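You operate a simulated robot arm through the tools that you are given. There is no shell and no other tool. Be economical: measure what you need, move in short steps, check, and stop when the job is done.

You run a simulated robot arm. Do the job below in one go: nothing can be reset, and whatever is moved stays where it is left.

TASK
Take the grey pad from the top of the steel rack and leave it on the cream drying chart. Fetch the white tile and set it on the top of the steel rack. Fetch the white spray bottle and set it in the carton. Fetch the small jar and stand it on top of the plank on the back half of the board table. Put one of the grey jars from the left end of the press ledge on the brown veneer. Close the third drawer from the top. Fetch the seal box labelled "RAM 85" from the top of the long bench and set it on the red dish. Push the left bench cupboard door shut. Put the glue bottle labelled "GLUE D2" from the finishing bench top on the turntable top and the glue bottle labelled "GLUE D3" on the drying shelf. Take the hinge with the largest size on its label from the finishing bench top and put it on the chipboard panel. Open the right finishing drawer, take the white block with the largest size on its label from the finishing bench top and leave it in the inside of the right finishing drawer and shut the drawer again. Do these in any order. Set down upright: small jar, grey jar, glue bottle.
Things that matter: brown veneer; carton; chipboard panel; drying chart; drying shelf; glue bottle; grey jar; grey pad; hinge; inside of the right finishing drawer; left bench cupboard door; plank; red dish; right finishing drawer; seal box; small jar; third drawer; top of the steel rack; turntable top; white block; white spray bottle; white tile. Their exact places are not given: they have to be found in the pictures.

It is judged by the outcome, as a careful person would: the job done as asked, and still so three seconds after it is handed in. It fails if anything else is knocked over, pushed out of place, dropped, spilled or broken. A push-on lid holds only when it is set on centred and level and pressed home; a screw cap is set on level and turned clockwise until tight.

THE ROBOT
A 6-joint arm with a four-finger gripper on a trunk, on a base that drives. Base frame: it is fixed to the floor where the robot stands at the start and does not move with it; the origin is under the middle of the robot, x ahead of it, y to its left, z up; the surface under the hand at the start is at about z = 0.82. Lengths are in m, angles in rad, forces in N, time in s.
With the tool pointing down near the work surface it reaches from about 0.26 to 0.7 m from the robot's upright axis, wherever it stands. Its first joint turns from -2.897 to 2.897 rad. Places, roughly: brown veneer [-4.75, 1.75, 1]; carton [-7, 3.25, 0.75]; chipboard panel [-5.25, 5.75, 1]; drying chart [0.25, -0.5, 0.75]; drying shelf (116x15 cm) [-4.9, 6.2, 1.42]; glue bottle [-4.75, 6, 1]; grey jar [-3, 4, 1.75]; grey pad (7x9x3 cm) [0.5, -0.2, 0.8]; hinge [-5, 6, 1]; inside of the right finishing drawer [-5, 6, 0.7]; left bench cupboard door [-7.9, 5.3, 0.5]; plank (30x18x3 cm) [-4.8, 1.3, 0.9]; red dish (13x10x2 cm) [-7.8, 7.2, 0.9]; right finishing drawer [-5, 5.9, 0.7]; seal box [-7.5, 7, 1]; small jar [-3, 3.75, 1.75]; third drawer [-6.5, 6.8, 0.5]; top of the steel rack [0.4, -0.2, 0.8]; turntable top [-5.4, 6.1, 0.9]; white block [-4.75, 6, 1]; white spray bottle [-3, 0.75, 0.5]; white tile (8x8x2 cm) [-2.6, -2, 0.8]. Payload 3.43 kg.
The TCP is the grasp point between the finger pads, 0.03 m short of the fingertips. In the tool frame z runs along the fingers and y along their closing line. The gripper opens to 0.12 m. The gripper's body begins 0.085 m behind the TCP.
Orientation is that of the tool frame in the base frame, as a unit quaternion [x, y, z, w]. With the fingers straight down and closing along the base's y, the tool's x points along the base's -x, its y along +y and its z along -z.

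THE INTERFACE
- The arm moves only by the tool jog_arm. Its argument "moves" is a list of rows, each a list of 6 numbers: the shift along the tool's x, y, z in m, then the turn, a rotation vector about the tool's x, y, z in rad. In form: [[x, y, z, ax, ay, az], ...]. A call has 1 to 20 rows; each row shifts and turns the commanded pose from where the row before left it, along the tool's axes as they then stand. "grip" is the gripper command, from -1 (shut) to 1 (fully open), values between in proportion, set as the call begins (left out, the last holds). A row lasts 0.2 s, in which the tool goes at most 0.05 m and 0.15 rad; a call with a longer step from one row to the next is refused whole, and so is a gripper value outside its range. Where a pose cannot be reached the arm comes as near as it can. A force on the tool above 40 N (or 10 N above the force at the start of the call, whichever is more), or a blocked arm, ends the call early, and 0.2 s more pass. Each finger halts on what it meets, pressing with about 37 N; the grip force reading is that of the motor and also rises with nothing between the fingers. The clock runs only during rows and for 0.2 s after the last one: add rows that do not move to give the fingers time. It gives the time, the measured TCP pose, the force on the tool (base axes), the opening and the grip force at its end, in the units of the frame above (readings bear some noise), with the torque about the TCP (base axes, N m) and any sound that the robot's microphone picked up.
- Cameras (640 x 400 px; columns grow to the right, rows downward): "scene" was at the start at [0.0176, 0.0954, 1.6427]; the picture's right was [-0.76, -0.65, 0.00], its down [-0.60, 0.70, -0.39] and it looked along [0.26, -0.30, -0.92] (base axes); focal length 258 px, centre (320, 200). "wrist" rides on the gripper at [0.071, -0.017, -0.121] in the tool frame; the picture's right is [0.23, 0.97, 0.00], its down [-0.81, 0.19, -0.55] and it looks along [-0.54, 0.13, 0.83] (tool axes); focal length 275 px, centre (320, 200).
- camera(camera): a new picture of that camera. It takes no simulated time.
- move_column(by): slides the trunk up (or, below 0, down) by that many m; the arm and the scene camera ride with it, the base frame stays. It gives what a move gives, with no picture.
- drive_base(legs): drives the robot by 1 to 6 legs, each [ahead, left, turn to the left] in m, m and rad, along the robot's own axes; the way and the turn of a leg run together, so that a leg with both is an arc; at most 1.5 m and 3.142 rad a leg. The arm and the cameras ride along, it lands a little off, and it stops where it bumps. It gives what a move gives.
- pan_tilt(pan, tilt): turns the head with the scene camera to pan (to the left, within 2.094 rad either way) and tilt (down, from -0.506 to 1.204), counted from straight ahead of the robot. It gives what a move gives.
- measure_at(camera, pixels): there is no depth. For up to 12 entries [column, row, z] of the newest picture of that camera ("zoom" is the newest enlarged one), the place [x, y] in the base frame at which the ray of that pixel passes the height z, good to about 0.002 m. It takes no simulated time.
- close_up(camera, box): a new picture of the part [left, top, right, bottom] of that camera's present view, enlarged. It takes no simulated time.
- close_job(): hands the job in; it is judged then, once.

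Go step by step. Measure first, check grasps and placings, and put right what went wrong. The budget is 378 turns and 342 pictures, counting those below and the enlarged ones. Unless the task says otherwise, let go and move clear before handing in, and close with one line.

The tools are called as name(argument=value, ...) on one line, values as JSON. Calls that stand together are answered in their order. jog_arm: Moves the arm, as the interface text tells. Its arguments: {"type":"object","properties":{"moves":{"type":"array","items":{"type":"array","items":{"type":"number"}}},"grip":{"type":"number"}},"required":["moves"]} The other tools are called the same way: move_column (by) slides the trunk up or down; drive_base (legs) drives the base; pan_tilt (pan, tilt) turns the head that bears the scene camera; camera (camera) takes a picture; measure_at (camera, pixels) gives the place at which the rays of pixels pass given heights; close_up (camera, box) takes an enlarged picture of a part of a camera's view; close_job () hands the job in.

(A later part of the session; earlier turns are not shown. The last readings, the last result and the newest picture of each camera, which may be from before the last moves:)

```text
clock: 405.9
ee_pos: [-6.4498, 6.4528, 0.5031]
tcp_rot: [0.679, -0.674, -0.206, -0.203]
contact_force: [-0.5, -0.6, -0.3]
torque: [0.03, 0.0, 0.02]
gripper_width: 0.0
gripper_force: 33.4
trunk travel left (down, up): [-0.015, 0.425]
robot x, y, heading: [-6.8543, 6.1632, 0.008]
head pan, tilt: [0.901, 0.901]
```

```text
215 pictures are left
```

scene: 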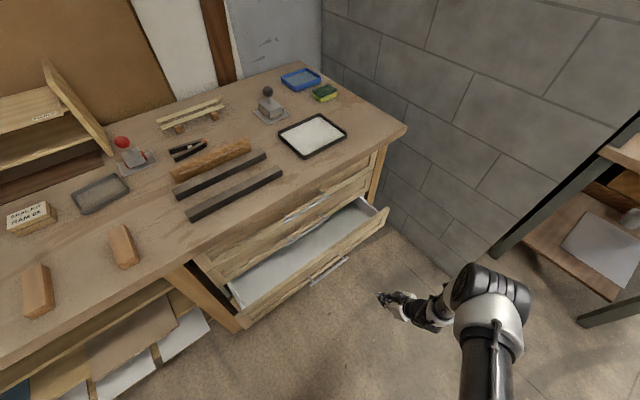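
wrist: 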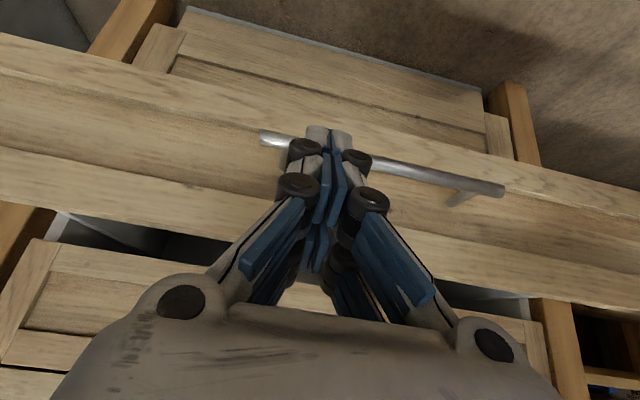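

measure_at(camera="scene", pixels=[[387, 212, 0.57], [241, 328, 0.57], [327, 270, 0.5]])

drive_base(legs=[[0, 0.07, 0]])

jog_arm(moves=[[-0.0169, 0.02, -0.0248, 0, 0, 0], [-0.033, 0, 0.0225, 0, 0, 0], [-0.033, 0, 0.0225, 0, 0, 0], [-0.033, 0, 0.0225, 0, 0, 0], [0, 0, 0, 0, 0, 0]])

camera(camera="scene")

```text
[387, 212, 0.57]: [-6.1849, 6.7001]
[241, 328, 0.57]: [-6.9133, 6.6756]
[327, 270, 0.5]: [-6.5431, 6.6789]
```

```text
clock: 406.9
ee_pos: [-6.4506, 6.5227, 0.5021]
tcp_rot: [0.679, -0.675, -0.206, -0.203]
contact_force: [-0.6, 0.5, -0.9]
torque: [0.0, 0.0, -0.01]
gripper_width: 0.0001
gripper_force: 33.9
trunk travel left (down, up): [-0.015, 0.425]
robot x, y, heading: [-6.8559, 6.2302, 0.003]
head pan, tilt: [0.901, 0.901]
```

```text
clock: 408.1
ee_pos: [-6.457, 6.6484, 0.5287]
tcp_rot: [0.68, -0.674, -0.207, -0.203]
contact_force: [0.0, -0.2, 1.5]
torque: [0.04, -0.01, 0.0]
gripper_width: 0.006
gripper_force: 33.3
out of reach, approached as far as the arm can: row 1
trunk travel left (down, up): [-0.015, 0.425]
robot x, y, heading: [-6.857, 6.2313, 0.005]
head pan, tilt: [0.901, 0.901]
```

```text
214 pictures are left
```

scene: 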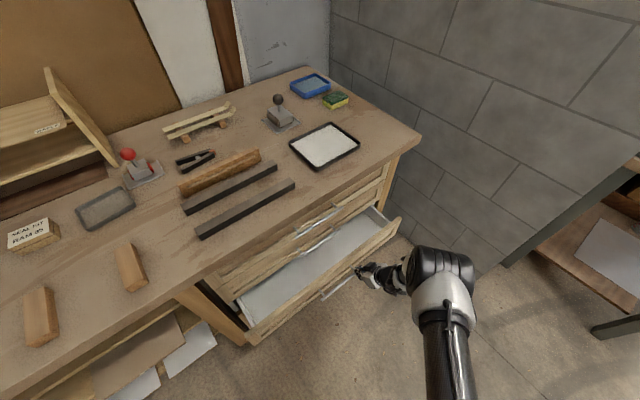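

jog_arm(moves=[[-0.033, 0, 0.0225, 0, 0, 0], [-0.033, 0, 0.0225, 0, 0, 0], [-0.0248, 0, 0.0169, 0, 0, 0], [-0.0165, 0, 0.0112, 0, 0, 0], [-0.0082, 0, 0.0056, 0, 0, 0], [-0.0082, 0, 0.0056, 0, 0, 0], [0, 0, 0, 0, 0, 0]])

camera(camera="scene")

```text
clock: 409.4
ee_pos: [-6.4571, 6.7844, 0.527]
tcp_rot: [0.679, -0.675, -0.207, -0.202]
contact_force: [-9.4, -19.8, 26.4]
torque: [-0.08, 0.32, 0.17]
gripper_width: 0.0061
gripper_force: 33.6
trunk travel left (down, up): [-0.015, 0.425]
robot x, y, heading: [-6.855, 6.2295, 0.001]
head pan, tilt: [0.901, 0.901]
stopped in row 6: the force on the tool passed its limit at 54 N (the readings are from after the stop); the commanded pose is now the measured one
```

```text
213 pictures are left
```

scene: 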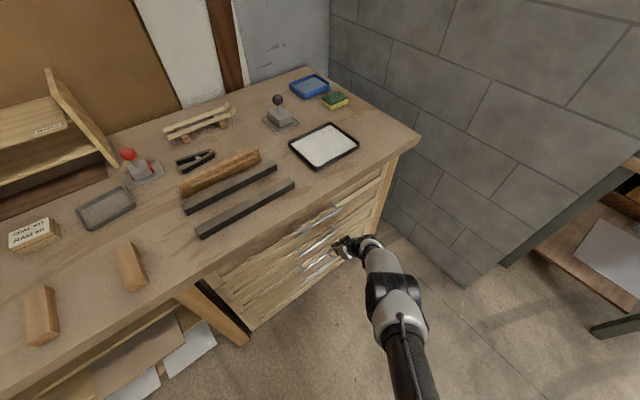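

Drawer looks fully shut (stop at 54 N). Back off carefully and verify.

jog_arm(moves=[[0.0165, 0, -0.0112, 0, 0, 0], [0.033, 0, -0.0225, 0, 0, 0], [0.033, 0, -0.0225, 0, 0, 0], [0.033, 0, -0.0225, 0, 0, 0], [0.033, 0, -0.0225, 0, 0, 0], [0.033, 0, -0.0225, 0, 0, 0], [0, 0, 0, 0, 0, 0]])

drive_base(legs=[[0, -0.35, 0]])

move_column(by=0.16)

camera(camera="scene")

pan_tilt(pan=1.9, tilt=0.6)

camera(camera="scene")

```text
clock: 411.0
ee_pos: [-6.4544, 6.5667, 0.5291]
tcp_rot: [0.68, -0.674, -0.206, -0.202]
contact_force: [-0.2, -0.5, -0.1]
torque: [-0.02, 0.01, 0.01]
gripper_width: 0.0
gripper_force: 33.6
trunk travel left (down, up): [-0.015, 0.425]
robot x, y, heading: [-6.856, 6.232, 0.003]
head pan, tilt: [0.901, 0.901]
```

```text
clock: 413.2
ee_pos: [-6.4522, 6.2162, 0.5284]
tcp_rot: [0.678, -0.676, -0.205, -0.202]
contact_force: [-0.1, 0.0, 0.3]
torque: [0.0, -0.03, 0.01]
gripper_width: 0.0001
gripper_force: 33.1
trunk travel left (down, up): [-0.015, 0.425]
robot x, y, heading: [-6.8581, 5.8782, -0.004]
head pan, tilt: [0.901, 0.901]
```

```text
clock: 415.1
ee_pos: [-6.4517, 6.2157, 0.6874]
tcp_rot: [0.679, -0.676, -0.206, -0.201]
contact_force: [-0.3, -0.4, -0.8]
torque: [-0.01, 0.01, -0.02]
gripper_width: 0.0001
gripper_force: 33.0
trunk travel left (down, up): [-0.175, 0.265]
robot x, y, heading: [-6.8565, 5.8777, 0.0]
head pan, tilt: [0.901, 0.901]
```

```text
212 pictures are left
```

scene: 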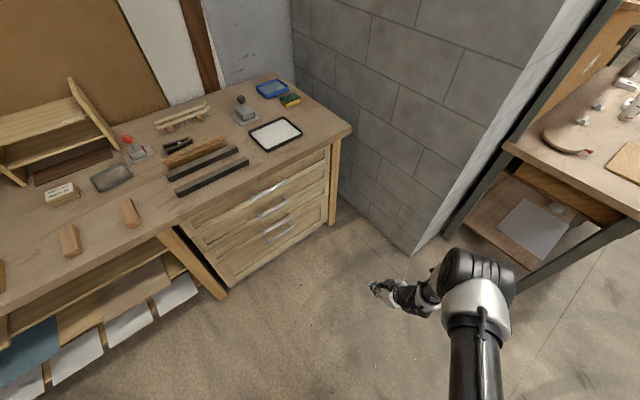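

```text
clock: 416.4
ee_pos: [-6.4528, 6.2161, 0.6875]
tcp_rot: [0.678, -0.676, -0.206, -0.202]
contact_force: [0.4, 0.1, 0.1]
torque: [-0.02, 0.05, -0.02]
gripper_width: 0.0
gripper_force: 33.9
trunk travel left (down, up): [-0.175, 0.265]
robot x, y, heading: [-6.8592, 5.8814, -0.004]
head pan, tilt: [1.901, 0.6]
```

```text
211 pictures are left
```

scene: 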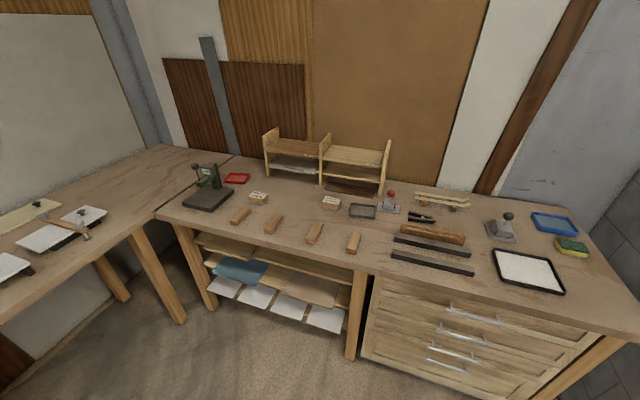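

Drawer is flush. Red dish at (237,178), seal boxes at (258,197) and (331,203). Read their labels.

close_up(camera="scene", box=[210, 165, 370, 265])

measure_at(camera="scene", pixels=[[258, 195, 0.9], [331, 201, 0.9], [237, 178, 0.88], [160, 210, 0.88], [365, 265, 0.88], [225, 176, 0.88], [250, 180, 0.88], [205, 170, 1.0]])

```text
4.00 times, centred on (290, 215) of scene
```

zoom: 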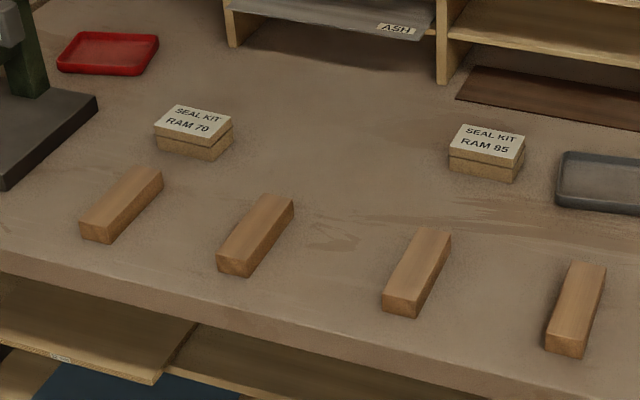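

```text
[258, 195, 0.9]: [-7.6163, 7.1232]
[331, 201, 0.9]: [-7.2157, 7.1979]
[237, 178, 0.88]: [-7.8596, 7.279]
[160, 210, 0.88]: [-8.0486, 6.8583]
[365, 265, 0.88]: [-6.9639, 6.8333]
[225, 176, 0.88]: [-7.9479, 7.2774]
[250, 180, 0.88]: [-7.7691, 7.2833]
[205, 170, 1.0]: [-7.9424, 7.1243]
```

RAM 85 box is the right one, near (-7.2,7.18). Reset the tool and face north in front of it.

jog_arm(moves=[[0, 0, -0.04, 0, 0.12, 0], [0, 0, -0.04, 0, 0.12, 0], [0, 0, -0.04, 0, 0.12, 0], [0, 0, -0.04, 0, 0.12, 0], [0, 0, -0.04, 0, 0.12, 0], [0, 0, -0.04, 0, 0, 0.143], [0, 0, -0.04, 0, 0, 0.143], [0, 0, -0.04, 0, 0, 0.143], [0, 0, -0.04, 0, 0, 0.143], [0, 0, -0.04, 0, 0, 0.143], [0, 0, -0.04, 0, 0, 0.143], [0, 0, 0, 0, 0, 0.143], [0, 0, 0, 0, 0, 0.143], [0, 0, 0, 0, 0, 0.143], [0, 0, 0, 0, 0, 0.143], [0, 0, 0, 0, 0, 0.143], [0, 0, 0, 0, 0, 0]], grip=1)

drive_base(legs=[[0, 0, 1.57], [0.3, 0.3, 0], [0.2, 0, 0]])

camera(camera="wrist")

pan_tilt(pan=0.2, tilt=0.9)

camera(camera="scene")

```text
clock: 419.9
ee_pos: [-6.4503, 6.1529, 1.1135]
tcp_rot: [-0.001, 1.0, -0.008, -0.001]
contact_force: [0.3, 0.7, 0.6]
torque: [0.02, 0.05, 0.0]
gripper_width: 0.1199
gripper_force: 0.1
trunk travel left (down, up): [-0.175, 0.265]
robot x, y, heading: [-6.8566, 5.8781, -0.004]
head pan, tilt: [1.901, 0.6]
```

```text
clock: 427.6
ee_pos: [-7.4277, 6.7873, 1.1126]
tcp_rot: [0.708, -0.706, 0.008, -0.004]
contact_force: [-0.5, 0.7, -0.3]
torque: [-0.03, 0.0, 0.0]
gripper_width: 0.12
gripper_force: 0.0
trunk travel left (down, up): [-0.175, 0.265]
robot x, y, heading: [-7.1548, 6.3802, 1.568]
head pan, tilt: [1.901, 0.6]
```

```text
209 pictures are left
```

wrist: 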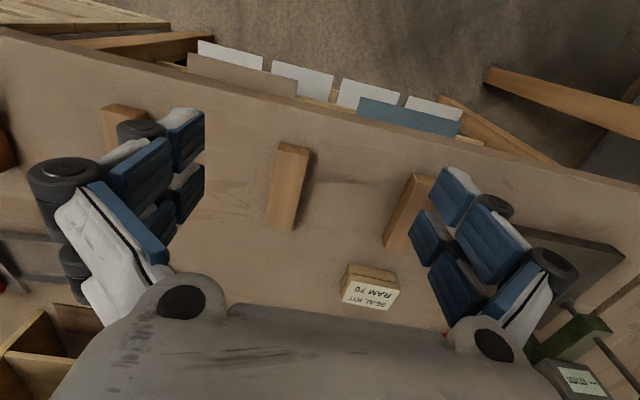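

```text
clock: 429.3
ee_pos: [-7.4272, 6.787, 1.1145]
tcp_rot: [0.708, -0.706, 0.008, -0.004]
contact_force: [-0.4, 0.1, 0.6]
torque: [-0.02, 0.01, -0.01]
gripper_width: 0.1202
gripper_force: 0.1
trunk travel left (down, up): [-0.175, 0.265]
robot x, y, heading: [-7.1534, 6.38, 1.57]
head pan, tilt: [0.201, 0.901]
```

```text
208 pictures are left
```

scene: 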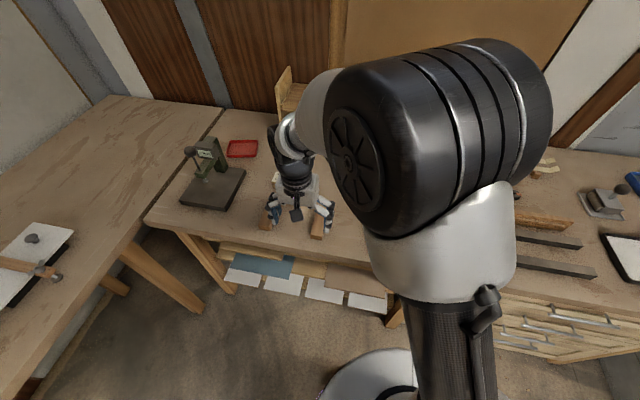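

drive_base(legs=[[0.15, 0, 0]])

jog_arm(moves=[[-0.01, -0.044, 0, 0, 0, 0], [-0.01, -0.044, 0, 0, 0, 0], [-0.01, -0.044, 0, 0, 0, 0], [-0.01, -0.044, 0, 0, 0, 0], [-0.01, -0.044, 0, 0, 0, 0], [0, 0, 0, 0, 0, 0]])

camera(camera="wrist")

camera(camera="scene")

```text
clock: 430.7
ee_pos: [-7.4278, 6.9354, 1.1139]
tcp_rot: [0.708, -0.706, 0.007, -0.003]
contact_force: [0.6, 1.4, 0.6]
torque: [-0.04, 0.01, 0.0]
gripper_width: 0.1202
gripper_force: 0.1
trunk travel left (down, up): [-0.175, 0.265]
robot x, y, heading: [-7.1502, 6.5298, 1.575]
head pan, tilt: [0.201, 0.901]
```

```text
clock: 432.1
ee_pos: [-7.2077, 6.9852, 1.1182]
tcp_rot: [0.707, -0.707, 0.007, -0.005]
contact_force: [0.2, 0.3, 0.4]
torque: [0.0, 0.0, 0.01]
gripper_width: 0.1203
gripper_force: 0.0
trunk travel left (down, up): [-0.175, 0.265]
robot x, y, heading: [-7.1552, 6.5281, 1.569]
head pan, tilt: [0.201, 0.901]
```

```text
207 pictures are left
```

wrist: 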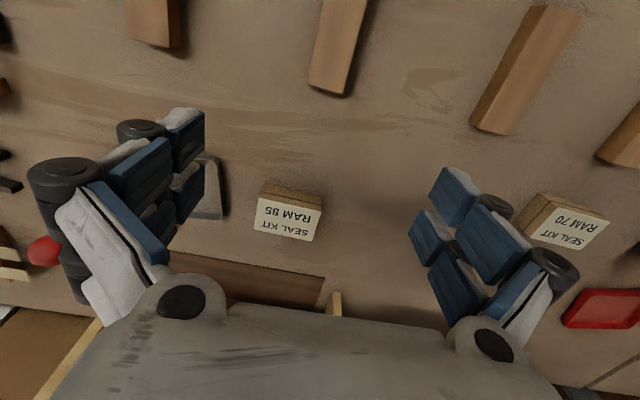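

```text
206 pictures are left
```

scene: 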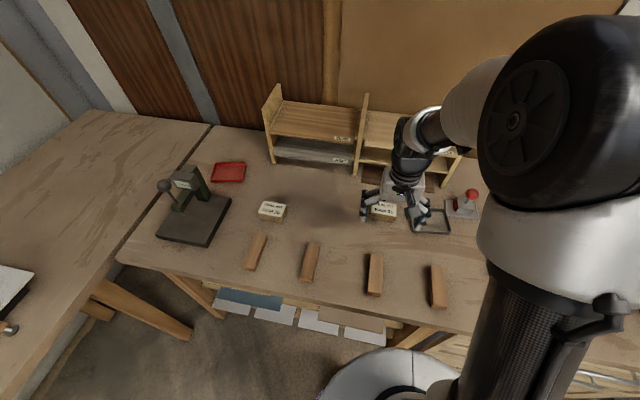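

measure_at(camera="wrist", pixels=[[260, 199, 0.92], [321, 211, 0.92], [314, 243, 0.92], [255, 229, 0.92], [265, 183, 0.88], [320, 195, 0.88], [290, 222, 0.9], [290, 222, 0.94]])

measure_at(camera="scene", pixels=[[384, 207, 0.9], [384, 207, 0.92], [384, 207, 0.94], [212, 163, 0.88], [245, 163, 0.88], [243, 183, 0.88], [209, 181, 0.88], [273, 166, 0.88], [361, 178, 0.88]])

```text
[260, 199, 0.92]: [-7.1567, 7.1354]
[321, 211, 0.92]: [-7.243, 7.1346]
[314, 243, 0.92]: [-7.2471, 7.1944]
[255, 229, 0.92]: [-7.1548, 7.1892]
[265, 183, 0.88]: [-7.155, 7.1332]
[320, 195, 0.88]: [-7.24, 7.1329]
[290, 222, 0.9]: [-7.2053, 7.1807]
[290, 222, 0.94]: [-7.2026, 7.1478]
```

```text
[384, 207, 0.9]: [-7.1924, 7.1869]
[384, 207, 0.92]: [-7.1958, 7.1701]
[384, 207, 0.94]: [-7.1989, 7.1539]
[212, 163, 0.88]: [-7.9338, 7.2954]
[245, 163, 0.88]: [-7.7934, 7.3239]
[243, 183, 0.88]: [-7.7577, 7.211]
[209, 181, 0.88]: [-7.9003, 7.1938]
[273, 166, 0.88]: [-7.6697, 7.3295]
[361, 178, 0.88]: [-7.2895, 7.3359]
```

RAM 85 box: centre (-7.20,7.165), top 0.92; red dish centre (-7.846,7.256), turned ~0.2 rad. Pick the box.

jog_arm(moves=[[-0.045, -0.002, 0, 0, 0, 0], [-0.045, -0.002, 0, 0, 0, 0], [-0.045, -0.002, 0, 0, 0, 0], [-0.044, 0, 0, 0, 0, 0], [0, 0, 0.045, 0, 0, 0], [0, 0, 0.045, 0, 0, 0], [0, 0, 0.03, 0, 0, 0], [0, 0, 0, 0, 0, 0]])

camera(camera="wrist")

```text
clock: 433.9
ee_pos: [-7.202, 7.1642, 0.9958]
tcp_rot: [0.708, -0.706, 0.007, -0.004]
contact_force: [0.1, 0.8, -0.1]
torque: [0.01, -0.03, 0.05]
gripper_width: 0.1199
gripper_force: 0.0
trunk travel left (down, up): [-0.175, 0.265]
robot x, y, heading: [-7.1564, 6.5251, 1.568]
head pan, tilt: [0.201, 0.901]
```

```text
205 pictures are left
```

wrist: 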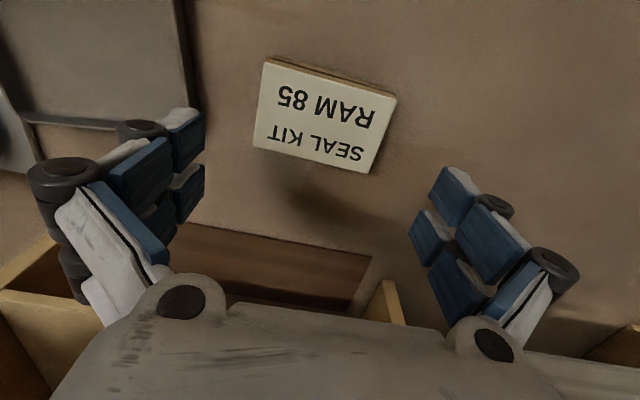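

measure_at(camera="wrist", pixels=[[264, 62, 0.92], [397, 98, 0.92], [372, 174, 0.92], [253, 145, 0.92]])

```text
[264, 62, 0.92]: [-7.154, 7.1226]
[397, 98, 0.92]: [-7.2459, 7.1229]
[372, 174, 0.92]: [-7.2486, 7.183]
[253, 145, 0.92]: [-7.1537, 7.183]
```

jog_arm(moves=[[0.01, 0, 0.03, 0, 0, 0], [0, 0, 0.03, 0, 0, 0], [0, 0, 0.018, 0, 0, 0], [0, 0, 0, 0, 0, 0]])

jog_arm(moves=[[0, 0, 0, 0, 0, 0], [0, 0, 0, 0, 0, 0], [0, 0, 0, 0, 0, 0], [0, 0, 0, 0, 0, 0], [0, 0, 0, 0, 0, 0]], grip=-1)

jog_arm(moves=[[0, 0, -0.03, 0, 0, 0], [0, 0, -0.04, 0, 0, 0], [0, 0, -0.04, 0, 0, 0], [0, 0, -0.04, 0, 0, 0], [0, 0, 0, 0, 0, 0]])

camera(camera="wrist")

```text
clock: 434.9
ee_pos: [-7.1985, 7.1535, 0.9175]
tcp_rot: [0.708, -0.706, 0.007, -0.005]
contact_force: [0.4, -0.3, 0.3]
torque: [0.02, -0.01, -0.01]
gripper_width: 0.12
gripper_force: 0.0
trunk travel left (down, up): [-0.175, 0.265]
robot x, y, heading: [-7.1519, 6.5261, 1.573]
head pan, tilt: [0.201, 0.901]
```

```text
clock: 435.8
ee_pos: [-7.2037, 7.1554, 0.924]
tcp_rot: [0.708, -0.706, 0.002, -0.007]
contact_force: [-6.5, -3.5, 15.6]
torque: [-0.34, 0.1, -0.04]
gripper_width: 0.0847
gripper_force: 36.2
trunk travel left (down, up): [-0.175, 0.265]
robot x, y, heading: [-7.1526, 6.5267, 1.576]
head pan, tilt: [0.201, 0.901]
stopped in row 4: the force on the tool passed its limit at 44 N (the readings are from after the stop); the commanded pose is now the measured one
```

```text
clock: 437.0
ee_pos: [-7.2051, 7.1554, 1.0723]
tcp_rot: [0.708, -0.706, 0.003, -0.005]
contact_force: [-0.1, -0.2, -0.6]
torque: [0.01, 0.01, 0.0]
gripper_width: 0.0843
gripper_force: 38.1
trunk travel left (down, up): [-0.175, 0.265]
robot x, y, heading: [-7.1548, 6.5265, 1.571]
head pan, tilt: [0.201, 0.901]
```

```text
204 pictures are left
```

wrist: 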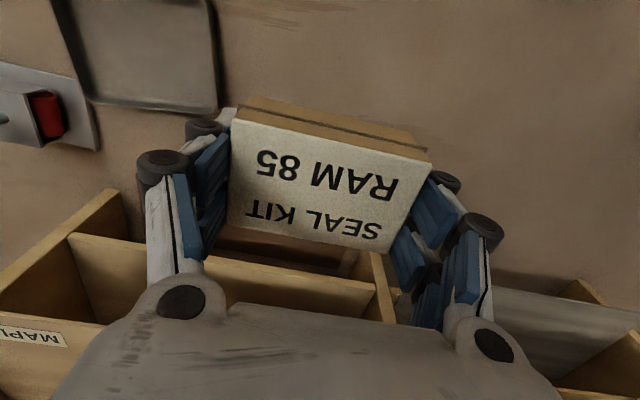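

Box held. Move left toward the dish and look at the stand beside it.

drive_base(legs=[[0, 0.4, 0]])

camera(camera="scene")

camera(camera="wrist")

```text
clock: 439.5
ee_pos: [-7.6043, 7.1574, 1.071]
tcp_rot: [0.707, -0.707, 0.003, -0.006]
contact_force: [-0.3, -0.6, -0.7]
torque: [-0.03, -0.04, 0.01]
gripper_width: 0.0845
gripper_force: 36.4
trunk travel left (down, up): [-0.175, 0.265]
robot x, y, heading: [-7.5545, 6.5298, 1.57]
head pan, tilt: [0.201, 0.901]
```

```text
203 pictures are left
```

scene: 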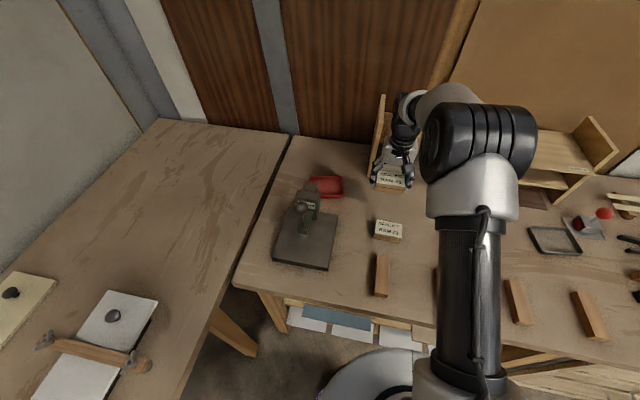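

```text
202 pictures are left
```

wrist: 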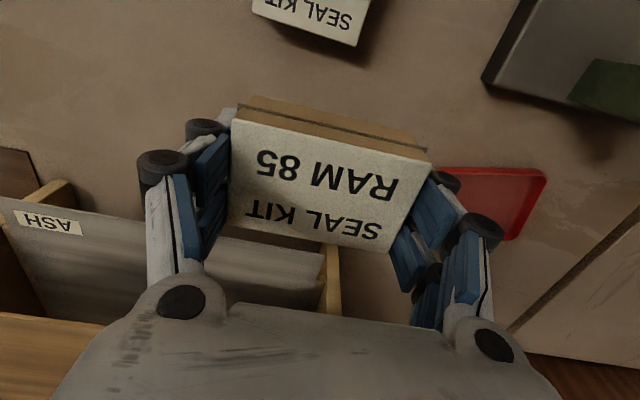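

measure_at(camera="scene", pixels=[[338, 213, 0.9], [292, 208, 0.9], [330, 269, 0.9], [345, 178, 0.89], [341, 197, 0.89], [310, 176, 0.89], [310, 192, 1.1], [319, 190, 1.1], [296, 207, 1.1], [379, 172, 0.9]])

measure_at(camera="wrist", pixels=[[546, 173, 0.9], [516, 240, 0.9], [432, 168, 0.9], [484, 80, 0.9], [516, 0, 0.9], [596, 60, 1.0]])

```text
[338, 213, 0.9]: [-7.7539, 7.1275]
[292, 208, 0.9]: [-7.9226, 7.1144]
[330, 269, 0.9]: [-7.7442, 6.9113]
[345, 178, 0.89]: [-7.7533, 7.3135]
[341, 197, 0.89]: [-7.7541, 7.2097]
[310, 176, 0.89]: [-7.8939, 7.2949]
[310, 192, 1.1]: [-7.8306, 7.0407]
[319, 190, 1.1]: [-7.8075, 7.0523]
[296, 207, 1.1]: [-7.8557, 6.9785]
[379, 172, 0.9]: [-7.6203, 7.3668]
```

```text
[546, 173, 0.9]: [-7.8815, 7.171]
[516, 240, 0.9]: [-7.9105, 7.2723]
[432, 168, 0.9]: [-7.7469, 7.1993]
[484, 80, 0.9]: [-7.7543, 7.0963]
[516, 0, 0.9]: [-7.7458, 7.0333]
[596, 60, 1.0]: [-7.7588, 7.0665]
```

drive_base(legs=[[0.06, 0, 0]])

jog_arm(moves=[[0, 0, 0, 0, 0, -0.1], [0, 0, 0, 0, 0, -0.1], [-0.009, 0.002, 0, 0, 0, 0], [0, 0, 0, 0, 0, 0]])

```text
clock: 440.5
ee_pos: [-7.6039, 7.2177, 1.0712]
tcp_rot: [0.707, -0.707, 0.004, -0.005]
contact_force: [0.4, 0.3, -2.3]
torque: [-0.04, -0.02, 0.02]
gripper_width: 0.0844
gripper_force: 37.2
trunk travel left (down, up): [-0.175, 0.265]
robot x, y, heading: [-7.5518, 6.5845, 1.571]
head pan, tilt: [0.201, 0.901]
```

```text
clock: 441.5
ee_pos: [-7.6078, 7.2238, 1.073]
tcp_rot: [0.775, -0.632, 0.004, -0.005]
contact_force: [-0.2, -0.2, -0.8]
torque: [0.03, 0.02, 0.01]
gripper_width: 0.0843
gripper_force: 36.8
trunk travel left (down, up): [-0.175, 0.265]
robot x, y, heading: [-7.5533, 6.5875, 1.569]
head pan, tilt: [0.201, 0.901]
```

drive_base(legs=[[0, 0.22, 0]])

camera(camera="wrist")

camera(camera="scene")

```text
clock: 443.2
ee_pos: [-7.825, 7.2258, 1.0717]
tcp_rot: [0.774, -0.633, 0.004, -0.004]
contact_force: [-0.4, 0.0, -0.7]
torque: [-0.02, -0.03, -0.01]
gripper_width: 0.0844
gripper_force: 36.3
trunk travel left (down, up): [-0.175, 0.265]
robot x, y, heading: [-7.7694, 6.5877, 1.568]
head pan, tilt: [0.201, 0.901]
```

```text
201 pictures are left
```

wrist: 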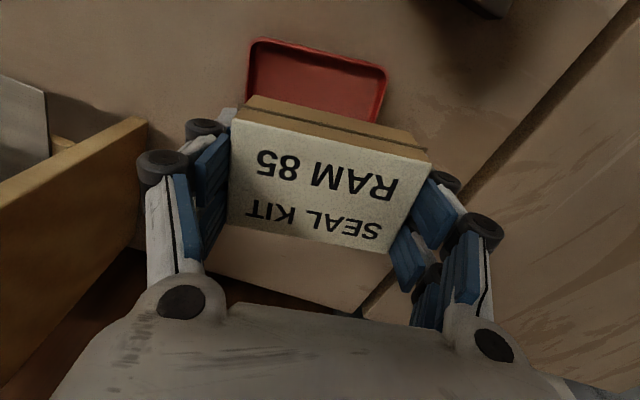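

```text
200 pictures are left
```

scene: 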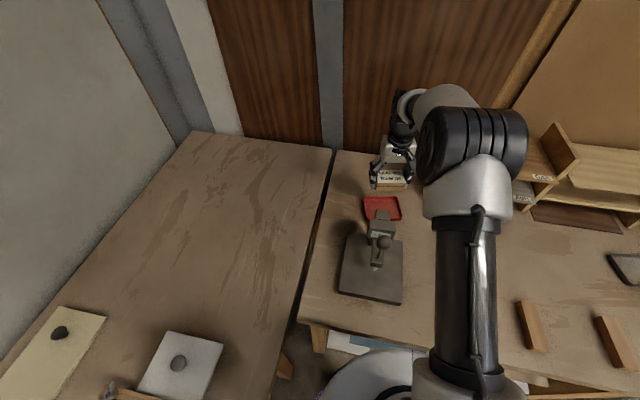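

measure_at(camera="wrist", pixels=[[252, 40, 0.9], [388, 70, 0.9], [374, 122, 0.9], [247, 90, 0.9]])

measure_at(camera="scene", pixels=[[364, 198, 0.9], [398, 197, 0.9], [402, 219, 0.9], [364, 219, 0.9]])

```text
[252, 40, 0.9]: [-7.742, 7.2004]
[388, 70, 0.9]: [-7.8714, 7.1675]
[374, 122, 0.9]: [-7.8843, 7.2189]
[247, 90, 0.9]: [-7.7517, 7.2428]
```

```text
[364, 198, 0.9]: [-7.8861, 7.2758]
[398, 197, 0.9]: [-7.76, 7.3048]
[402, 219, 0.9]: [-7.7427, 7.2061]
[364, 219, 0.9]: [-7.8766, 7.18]
```

jog_arm(moves=[[-0.011, -0.01, 0, 0, 0, 0], [0, 0, 0.045, 0, 0, 0], [0, 0, 0.045, 0, 0, 0], [0, 0, 0.03, 0, 0, 0], [0, 0, 0, 0, 0, 0]])

camera(camera="wrist")

close_up(camera="scene", box=[330, 140, 450, 240])

```text
clock: 444.4
ee_pos: [-7.816, 7.2382, 0.9518]
tcp_rot: [0.774, -0.633, 0.003, -0.005]
contact_force: [0.5, -0.6, -0.2]
torque: [0.01, 0.03, 0.01]
gripper_width: 0.0846
gripper_force: 37.2
trunk travel left (down, up): [-0.175, 0.265]
robot x, y, heading: [-7.7723, 6.5875, 1.566]
head pan, tilt: [0.201, 0.901]
```

```text
199 pictures are left
```

wrist: 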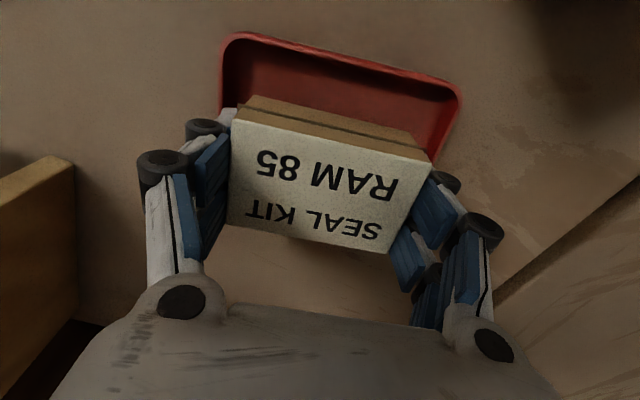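

```text
4.00 times, centred on (390, 190) of scene
```

zoom: 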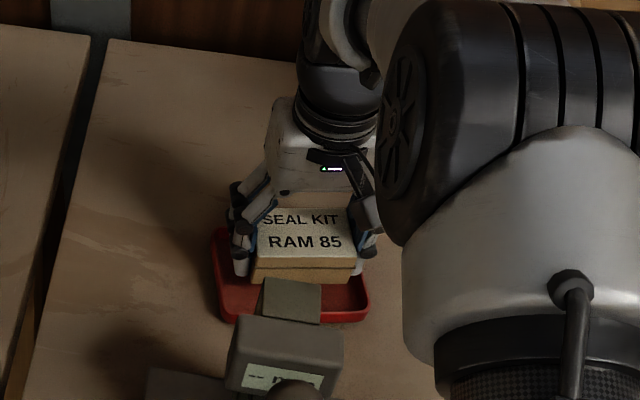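

measure_at(camera="wrist", pixels=[[230, 34, 0.9], [461, 92, 0.9], [440, 160, 0.9], [220, 105, 0.9]])

measure_at(camera="zoom", pixels=[[211, 235, 0.9], [228, 322, 0.9], [369, 316, 0.9], [255, 262, 0.93], [352, 262, 0.93], [257, 283, 0.905], [350, 283, 0.905]])

```text
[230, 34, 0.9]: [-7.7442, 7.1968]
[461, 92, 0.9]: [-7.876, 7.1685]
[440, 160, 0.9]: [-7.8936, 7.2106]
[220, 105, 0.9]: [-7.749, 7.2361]
```

```text
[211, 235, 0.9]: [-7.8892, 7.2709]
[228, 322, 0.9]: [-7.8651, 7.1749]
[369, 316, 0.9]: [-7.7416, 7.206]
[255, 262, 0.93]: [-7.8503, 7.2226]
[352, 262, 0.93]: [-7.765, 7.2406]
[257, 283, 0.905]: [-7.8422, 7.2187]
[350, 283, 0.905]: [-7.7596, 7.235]
```

Box sits ~2 cm too far back relative to the dish centre; shift forward and lower.

jog_arm(moves=[[0.018, 0, 0, 0, 0, 0], [0, 0, 0.01, 0, 0, 0], [0, 0, 0.005, 0, 0, 0], [0, 0, 0.004, 0, 0, 0], [0, 0, 0, 0, 0, 0]])

close_up(camera="scene", box=[330, 140, 450, 240])

```text
clock: 445.6
ee_pos: [-7.8122, 7.2201, 0.9326]
tcp_rot: [0.774, -0.633, 0.003, -0.006]
contact_force: [0.8, -0.1, -1.3]
torque: [0.02, 0.0, 0.01]
gripper_width: 0.0844
gripper_force: 36.6
trunk travel left (down, up): [-0.175, 0.265]
robot x, y, heading: [-7.7678, 6.5873, 1.568]
head pan, tilt: [0.201, 0.901]
```

```text
4.00 times, centred on (390, 190) of scene
```

zoom: 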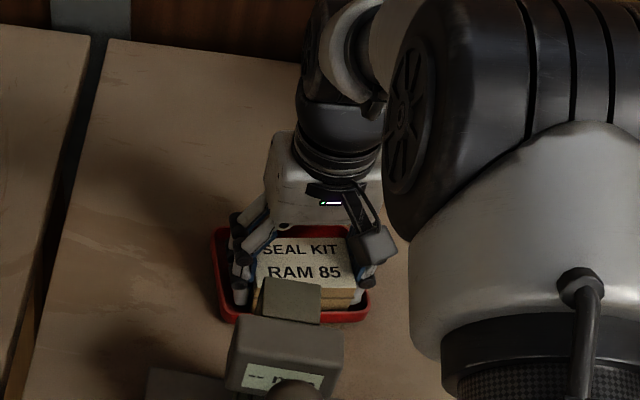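

jog_arm(moves=[[0, 0, 0.003, 0, 0, 0], [0, 0, 0.003, 0, 0, 0], [0, 0, 0.002, 0, 0, 0], [0, 0, 0, 0, 0, 0]])

```text
clock: 446.6
ee_pos: [-7.8136, 7.2204, 0.9274]
tcp_rot: [0.774, -0.633, 0.001, -0.007]
contact_force: [-0.5, -2.2, 24.6]
torque: [-0.43, 0.64, 0.09]
gripper_width: 0.0846
gripper_force: 37.3
trunk travel left (down, up): [-0.175, 0.265]
robot x, y, heading: [-7.7735, 6.5888, 1.57]
head pan, tilt: [0.201, 0.901]
```

Contact. Open just slightly (to ~0.096) to avoid the dish rim, rise, then open.

jog_arm(moves=[[0, 0, -0.001, 0, 0, 0], [0, 0, 0, 0, 0, 0], [0, 0, 0, 0, 0, 0], [0, 0, -0.02, 0, 0, 0], [0, 0, -0.04, 0, 0, 0], [0, 0, -0.04, 0, 0, 0], [0, 0, -0.04, 0, 0, 0], [0, 0, 0, 0, 0, 0]], grip=0.58)

camera(camera="wrist")

close_up(camera="scene", box=[330, 140, 450, 240])

```text
clock: 448.4
ee_pos: [-7.8138, 7.2198, 1.0655]
tcp_rot: [0.775, -0.632, 0.004, -0.005]
contact_force: [0.1, 0.3, 0.2]
torque: [-0.01, -0.01, -0.02]
gripper_width: 0.0948
gripper_force: 0.1
trunk travel left (down, up): [-0.175, 0.265]
robot x, y, heading: [-7.7718, 6.5882, 1.568]
head pan, tilt: [0.201, 0.901]
```

```text
196 pictures are left
```

wrist: 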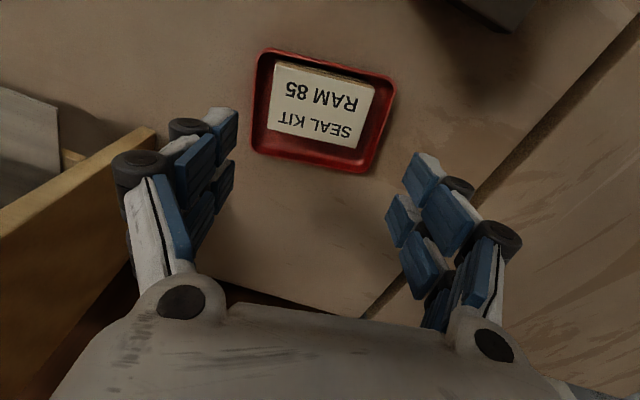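

```text
4.00 times, centred on (390, 190) of scene
```

zoom: 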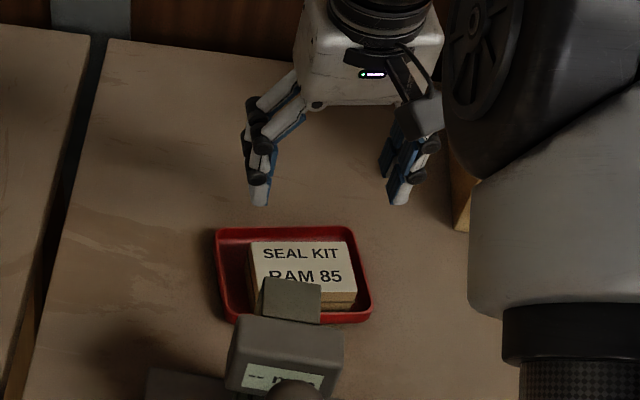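

RAM 85 box rests in the red dish. Raise the arm, move right past the stand, back out and go to the finishing bench.

jog_arm(moves=[[0, 0, -0.045, 0, 0, 0.1], [0, 0, -0.045, 0, 0, 0.1], [0, 0, -0.045, 0, 0, 0], [0, 0, -0.03, 0, 0, 0], [0, 0, 0, 0, 0, 0]], grip=1)

drive_base(legs=[[0, -0.35, 0], [-0.6, 0, 0]])

jog_arm(moves=[[0.04, 0, 0, 0, 0, 0], [0.04, 0, 0, 0, 0, 0], [0.04, 0, 0, 0, 0, 0], [0.04, 0, 0, 0, 0, 0], [0.04, -0.01, 0.02, 0, 0, 0], [0.04, -0.01, 0.02, 0, 0, 0], [0, -0.02, 0.02, 0, 0, 0]])

drive_base(legs=[[-0.9, 0, 0], [0, -1.2, 0], [0, -1.2, 0]])

pan_tilt(pan=0.0, tilt=0.4)

camera(camera="scene")

```text
clock: 449.6
ee_pos: [-7.8149, 7.2191, 1.2321]
tcp_rot: [0.707, -0.707, 0.002, -0.005]
contact_force: [-0.2, -0.3, 0.4]
torque: [0.01, 0.0, 0.0]
gripper_width: 0.1203
gripper_force: 0.1
trunk travel left (down, up): [-0.175, 0.265]
robot x, y, heading: [-7.7733, 6.5881, 1.566]
head pan, tilt: [0.201, 0.901]
```

```text
clock: 454.8
ee_pos: [-7.4651, 6.6168, 1.2307]
tcp_rot: [-0.707, 0.707, -0.002, 0.004]
contact_force: [-0.6, -0.2, 0.8]
torque: [0.04, -0.03, -0.02]
gripper_width: 0.1202
gripper_force: 0.0
trunk travel left (down, up): [-0.175, 0.265]
robot x, y, heading: [-7.4206, 5.9887, 1.568]
head pan, tilt: [0.201, 0.901]
```

```text
clock: 456.4
ee_pos: [-7.4232, 6.3795, 1.1697]
tcp_rot: [-0.707, 0.707, -0.002, 0.005]
contact_force: [-0.3, 1.1, -0.4]
torque: [-0.03, 0.04, -0.03]
gripper_width: 0.12
gripper_force: 0.0
trunk travel left (down, up): [-0.175, 0.265]
robot x, y, heading: [-7.416, 5.9886, 1.57]
head pan, tilt: [0.201, 0.901]
```

```text
clock: 472.5
ee_pos: [-5.0375, 5.4923, 1.1702]
tcp_rot: [0.71, -0.704, 0.003, -0.005]
contact_force: [0.8, 0.4, -0.4]
torque: [0.01, -0.02, 0.01]
gripper_width: 0.12
gripper_force: 0.1
trunk travel left (down, up): [-0.175, 0.265]
robot x, y, heading: [-5.031, 5.1038, 1.579]
head pan, tilt: [0.201, 0.901]
```

```text
clock: 473.4
ee_pos: [-5.0372, 5.4922, 1.1702]
tcp_rot: [0.711, -0.704, 0.003, -0.005]
contact_force: [0.6, -0.5, -0.2]
torque: [0.0, -0.02, 0.0]
gripper_width: 0.1199
gripper_force: 0.1
trunk travel left (down, up): [-0.175, 0.265]
robot x, y, heading: [-5.0338, 5.1012, 1.579]
head pan, tilt: [0.0, 0.4]
```

```text
194 pictures are left
```

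scene: 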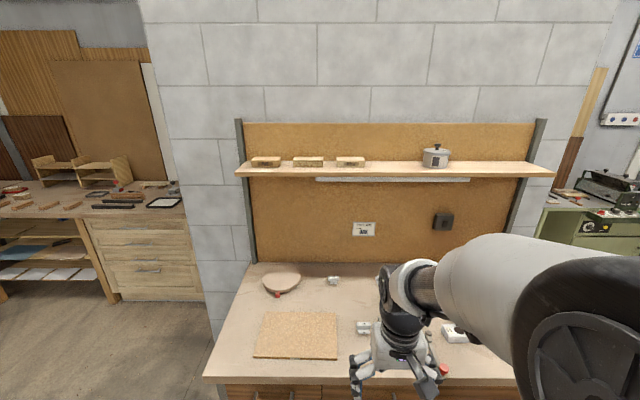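

drive_base(legs=[[0, 0.35, 0]])

pan_tilt(pan=-0.35, tilt=0.75)

camera(camera="scene")

camera(camera="wrist")

```text
clock: 475.7
ee_pos: [-5.3884, 5.4894, 1.1708]
tcp_rot: [0.711, -0.703, 0.003, -0.006]
contact_force: [0.7, 0.8, 0.4]
torque: [0.02, 0.0, 0.02]
gripper_width: 0.1198
gripper_force: 0.1
trunk travel left (down, up): [-0.175, 0.265]
robot x, y, heading: [-5.3822, 5.0991, 1.584]
head pan, tilt: [0.0, 0.4]
```

```text
clock: 476.5
ee_pos: [-5.3891, 5.4893, 1.1711]
tcp_rot: [0.711, -0.703, 0.003, -0.004]
contact_force: [0.1, 0.3, 0.2]
torque: [-0.02, 0.0, -0.01]
gripper_width: 0.1201
gripper_force: 0.1
trunk travel left (down, up): [-0.175, 0.265]
robot x, y, heading: [-5.3799, 5.1055, 1.583]
head pan, tilt: [-0.351, 0.75]
```

```text
193 pictures are left
```

scene: 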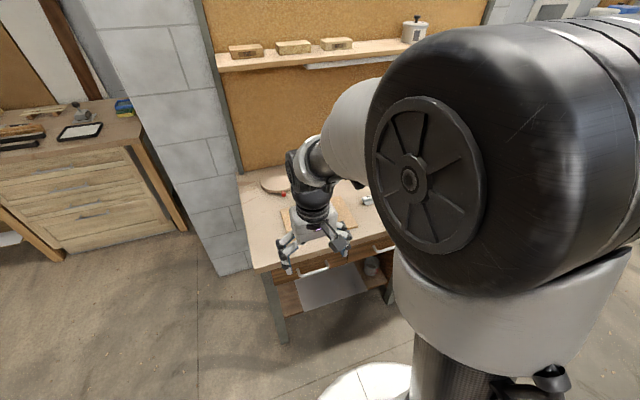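

```text
192 pictures are left
```

wrist: 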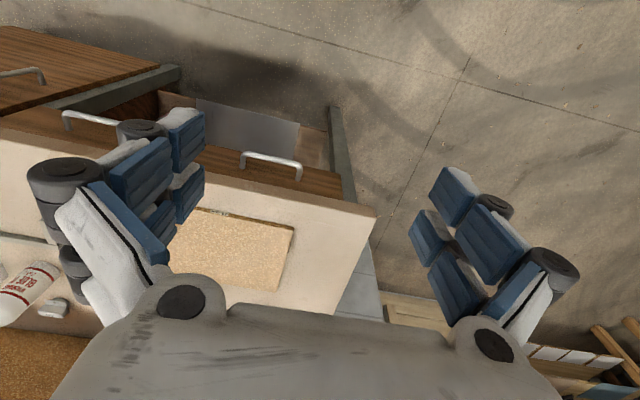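

drive_base(legs=[[0, -1.0, 0]])

pan_tilt(pan=0.35, tilt=0.75)

camera(camera="scene")

close_up(camera="scene", box=[80, 100, 400, 300])

camera(camera="wrist")

```text
clock: 481.7
ee_pos: [-4.3961, 5.4961, 1.1707]
tcp_rot: [0.71, -0.705, 0.001, -0.005]
contact_force: [0.5, 0.0, 0.3]
torque: [-0.01, 0.04, -0.02]
gripper_width: 0.1198
gripper_force: 0.0
trunk travel left (down, up): [-0.175, 0.265]
robot x, y, heading: [-4.3899, 5.1044, 1.574]
head pan, tilt: [-0.351, 0.75]
```

```text
clock: 482.7
ee_pos: [-4.3965, 5.4958, 1.1698]
tcp_rot: [0.709, -0.705, 0.003, -0.006]
contact_force: [-0.1, -0.4, 0.2]
torque: [0.04, 0.0, -0.05]
gripper_width: 0.12
gripper_force: 0.0
trunk travel left (down, up): [-0.175, 0.265]
robot x, y, heading: [-4.3936, 5.1063, 1.571]
head pan, tilt: [0.351, 0.75]
```

```text
191 pictures are left
```

scene: 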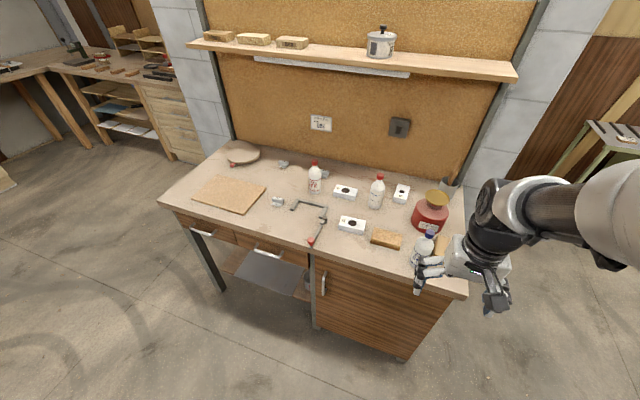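

```text
2.00 times, centred on (240, 200) of scene
```

zoom: 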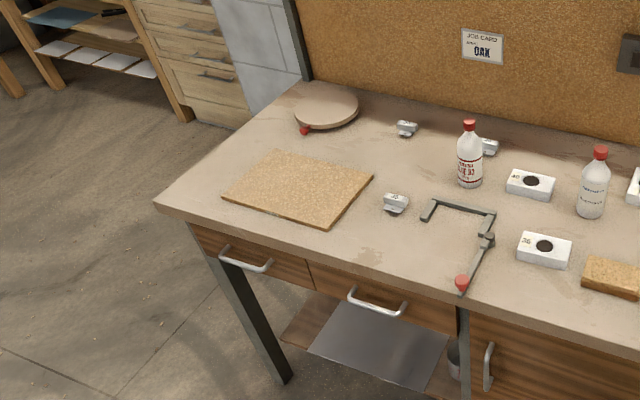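

```text
189 pictures are left
```

wrist: 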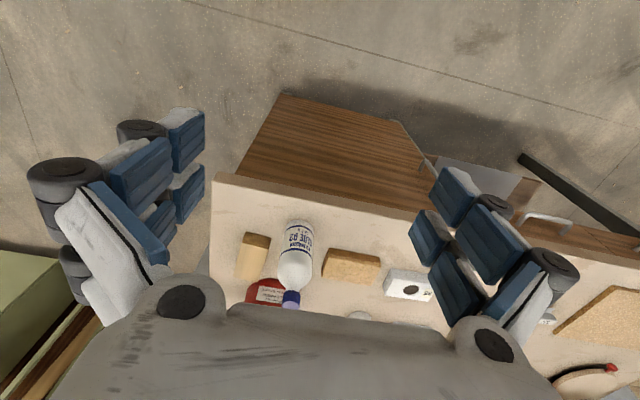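

close_up(camera="scene", box=[300, 150, 420, 240])

close_up(camera="scene", box=[260, 150, 340, 215])

measure_at(camera="scene", pixels=[[168, 195, 0.88], [465, 298, 0.88], [200, 233, 0.75], [268, 254, 0.75], [313, 262, 0.75], [314, 190, 0.88], [375, 207, 0.88], [279, 203, 0.89], [283, 165, 0.89], [345, 192, 0.91], [352, 224, 0.91], [401, 193, 0.91]])

```text
4.44 times, centred on (360, 195) of scene
```

zoom: 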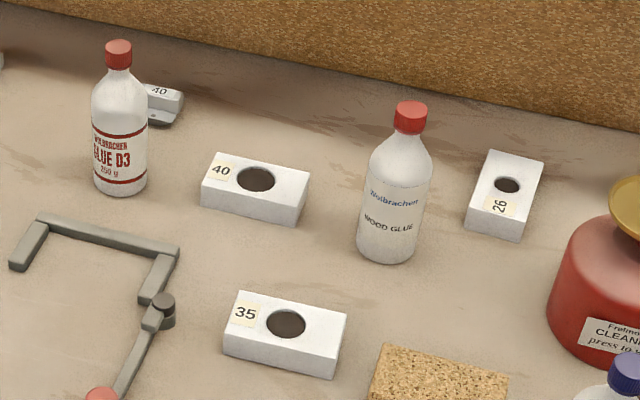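

```text
6.15 times, centred on (300, 182) of scene
```

zoom: 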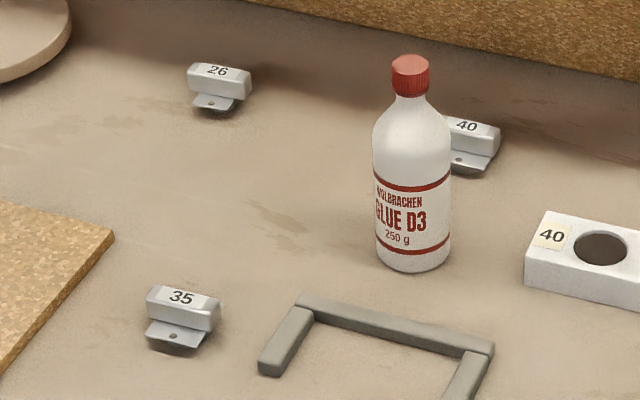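

```text
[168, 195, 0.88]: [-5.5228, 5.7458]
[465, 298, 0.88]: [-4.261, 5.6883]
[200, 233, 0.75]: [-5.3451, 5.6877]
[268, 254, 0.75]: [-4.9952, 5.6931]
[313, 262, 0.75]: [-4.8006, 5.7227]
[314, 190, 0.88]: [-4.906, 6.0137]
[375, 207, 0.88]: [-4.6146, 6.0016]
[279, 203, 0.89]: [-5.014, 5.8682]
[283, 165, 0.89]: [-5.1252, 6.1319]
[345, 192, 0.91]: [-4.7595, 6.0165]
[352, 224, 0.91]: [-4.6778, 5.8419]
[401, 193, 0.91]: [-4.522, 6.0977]
```

Found: GLUE D3 (-4.906,6.01), hinge 40 behind it, white block 40 (-4.76,6.02), right drawer handle ≈(-5.0,5.69). The blue‑capped bottle near the gripper should be D2. Drive closer.

drive_base(legs=[[0.25, 0, 0]])

camera(camera="wrist")

camera(camera="scene")

```text
clock: 484.6
ee_pos: [-4.3978, 5.7428, 1.1698]
tcp_rot: [0.71, -0.704, 0.003, -0.004]
contact_force: [0.4, 0.3, -0.6]
torque: [-0.01, -0.01, -0.01]
gripper_width: 0.1202
gripper_force: 0.1
trunk travel left (down, up): [-0.175, 0.265]
robot x, y, heading: [-4.392, 5.3533, 1.571]
head pan, tilt: [0.351, 0.75]
```

```text
186 pictures are left
```

wrist: 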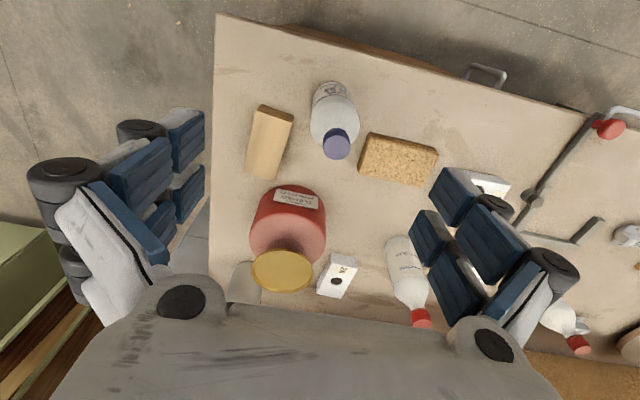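

```text
185 pictures are left
```

scene: 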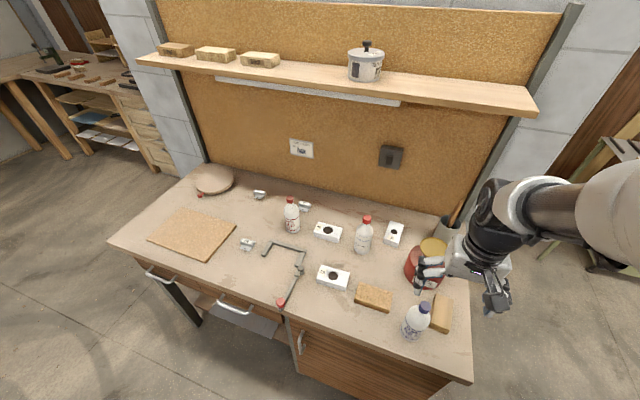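

measure_at(camera="wrist", pixels=[[337, 140, 1.05], [337, 140, 1.08], [337, 140, 1.0], [331, 88, 0.88], [331, 110, 0.95]])

measure_at(camera="scene", pixels=[[425, 305, 1.0], [425, 305, 1.05], [425, 305, 1.08], [412, 330, 0.88], [293, 228, 0.88], [291, 200, 1.05], [291, 200, 1.08]])

close_up(camera="scene", box=[370, 270, 470, 350])

```text
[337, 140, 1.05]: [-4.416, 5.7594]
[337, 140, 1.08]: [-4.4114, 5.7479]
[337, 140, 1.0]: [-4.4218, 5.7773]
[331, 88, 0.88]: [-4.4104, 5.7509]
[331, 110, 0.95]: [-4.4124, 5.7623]
```

```text
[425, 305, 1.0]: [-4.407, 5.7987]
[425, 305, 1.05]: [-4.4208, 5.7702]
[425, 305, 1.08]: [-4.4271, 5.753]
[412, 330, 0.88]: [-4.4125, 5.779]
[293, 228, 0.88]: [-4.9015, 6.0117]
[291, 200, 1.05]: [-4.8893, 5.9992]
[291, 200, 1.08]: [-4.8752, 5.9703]
```

```text
5.00 times, centred on (420, 310) of scene
```

zoom: 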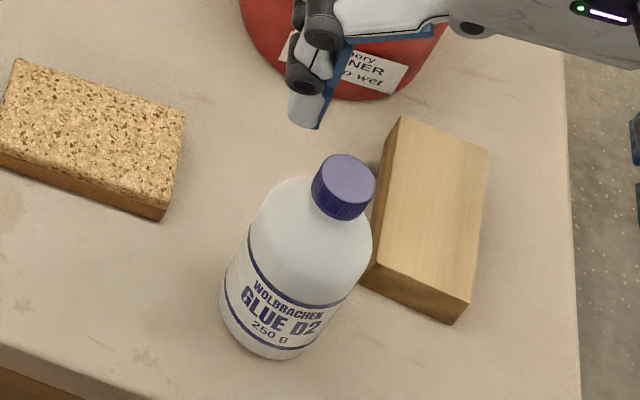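

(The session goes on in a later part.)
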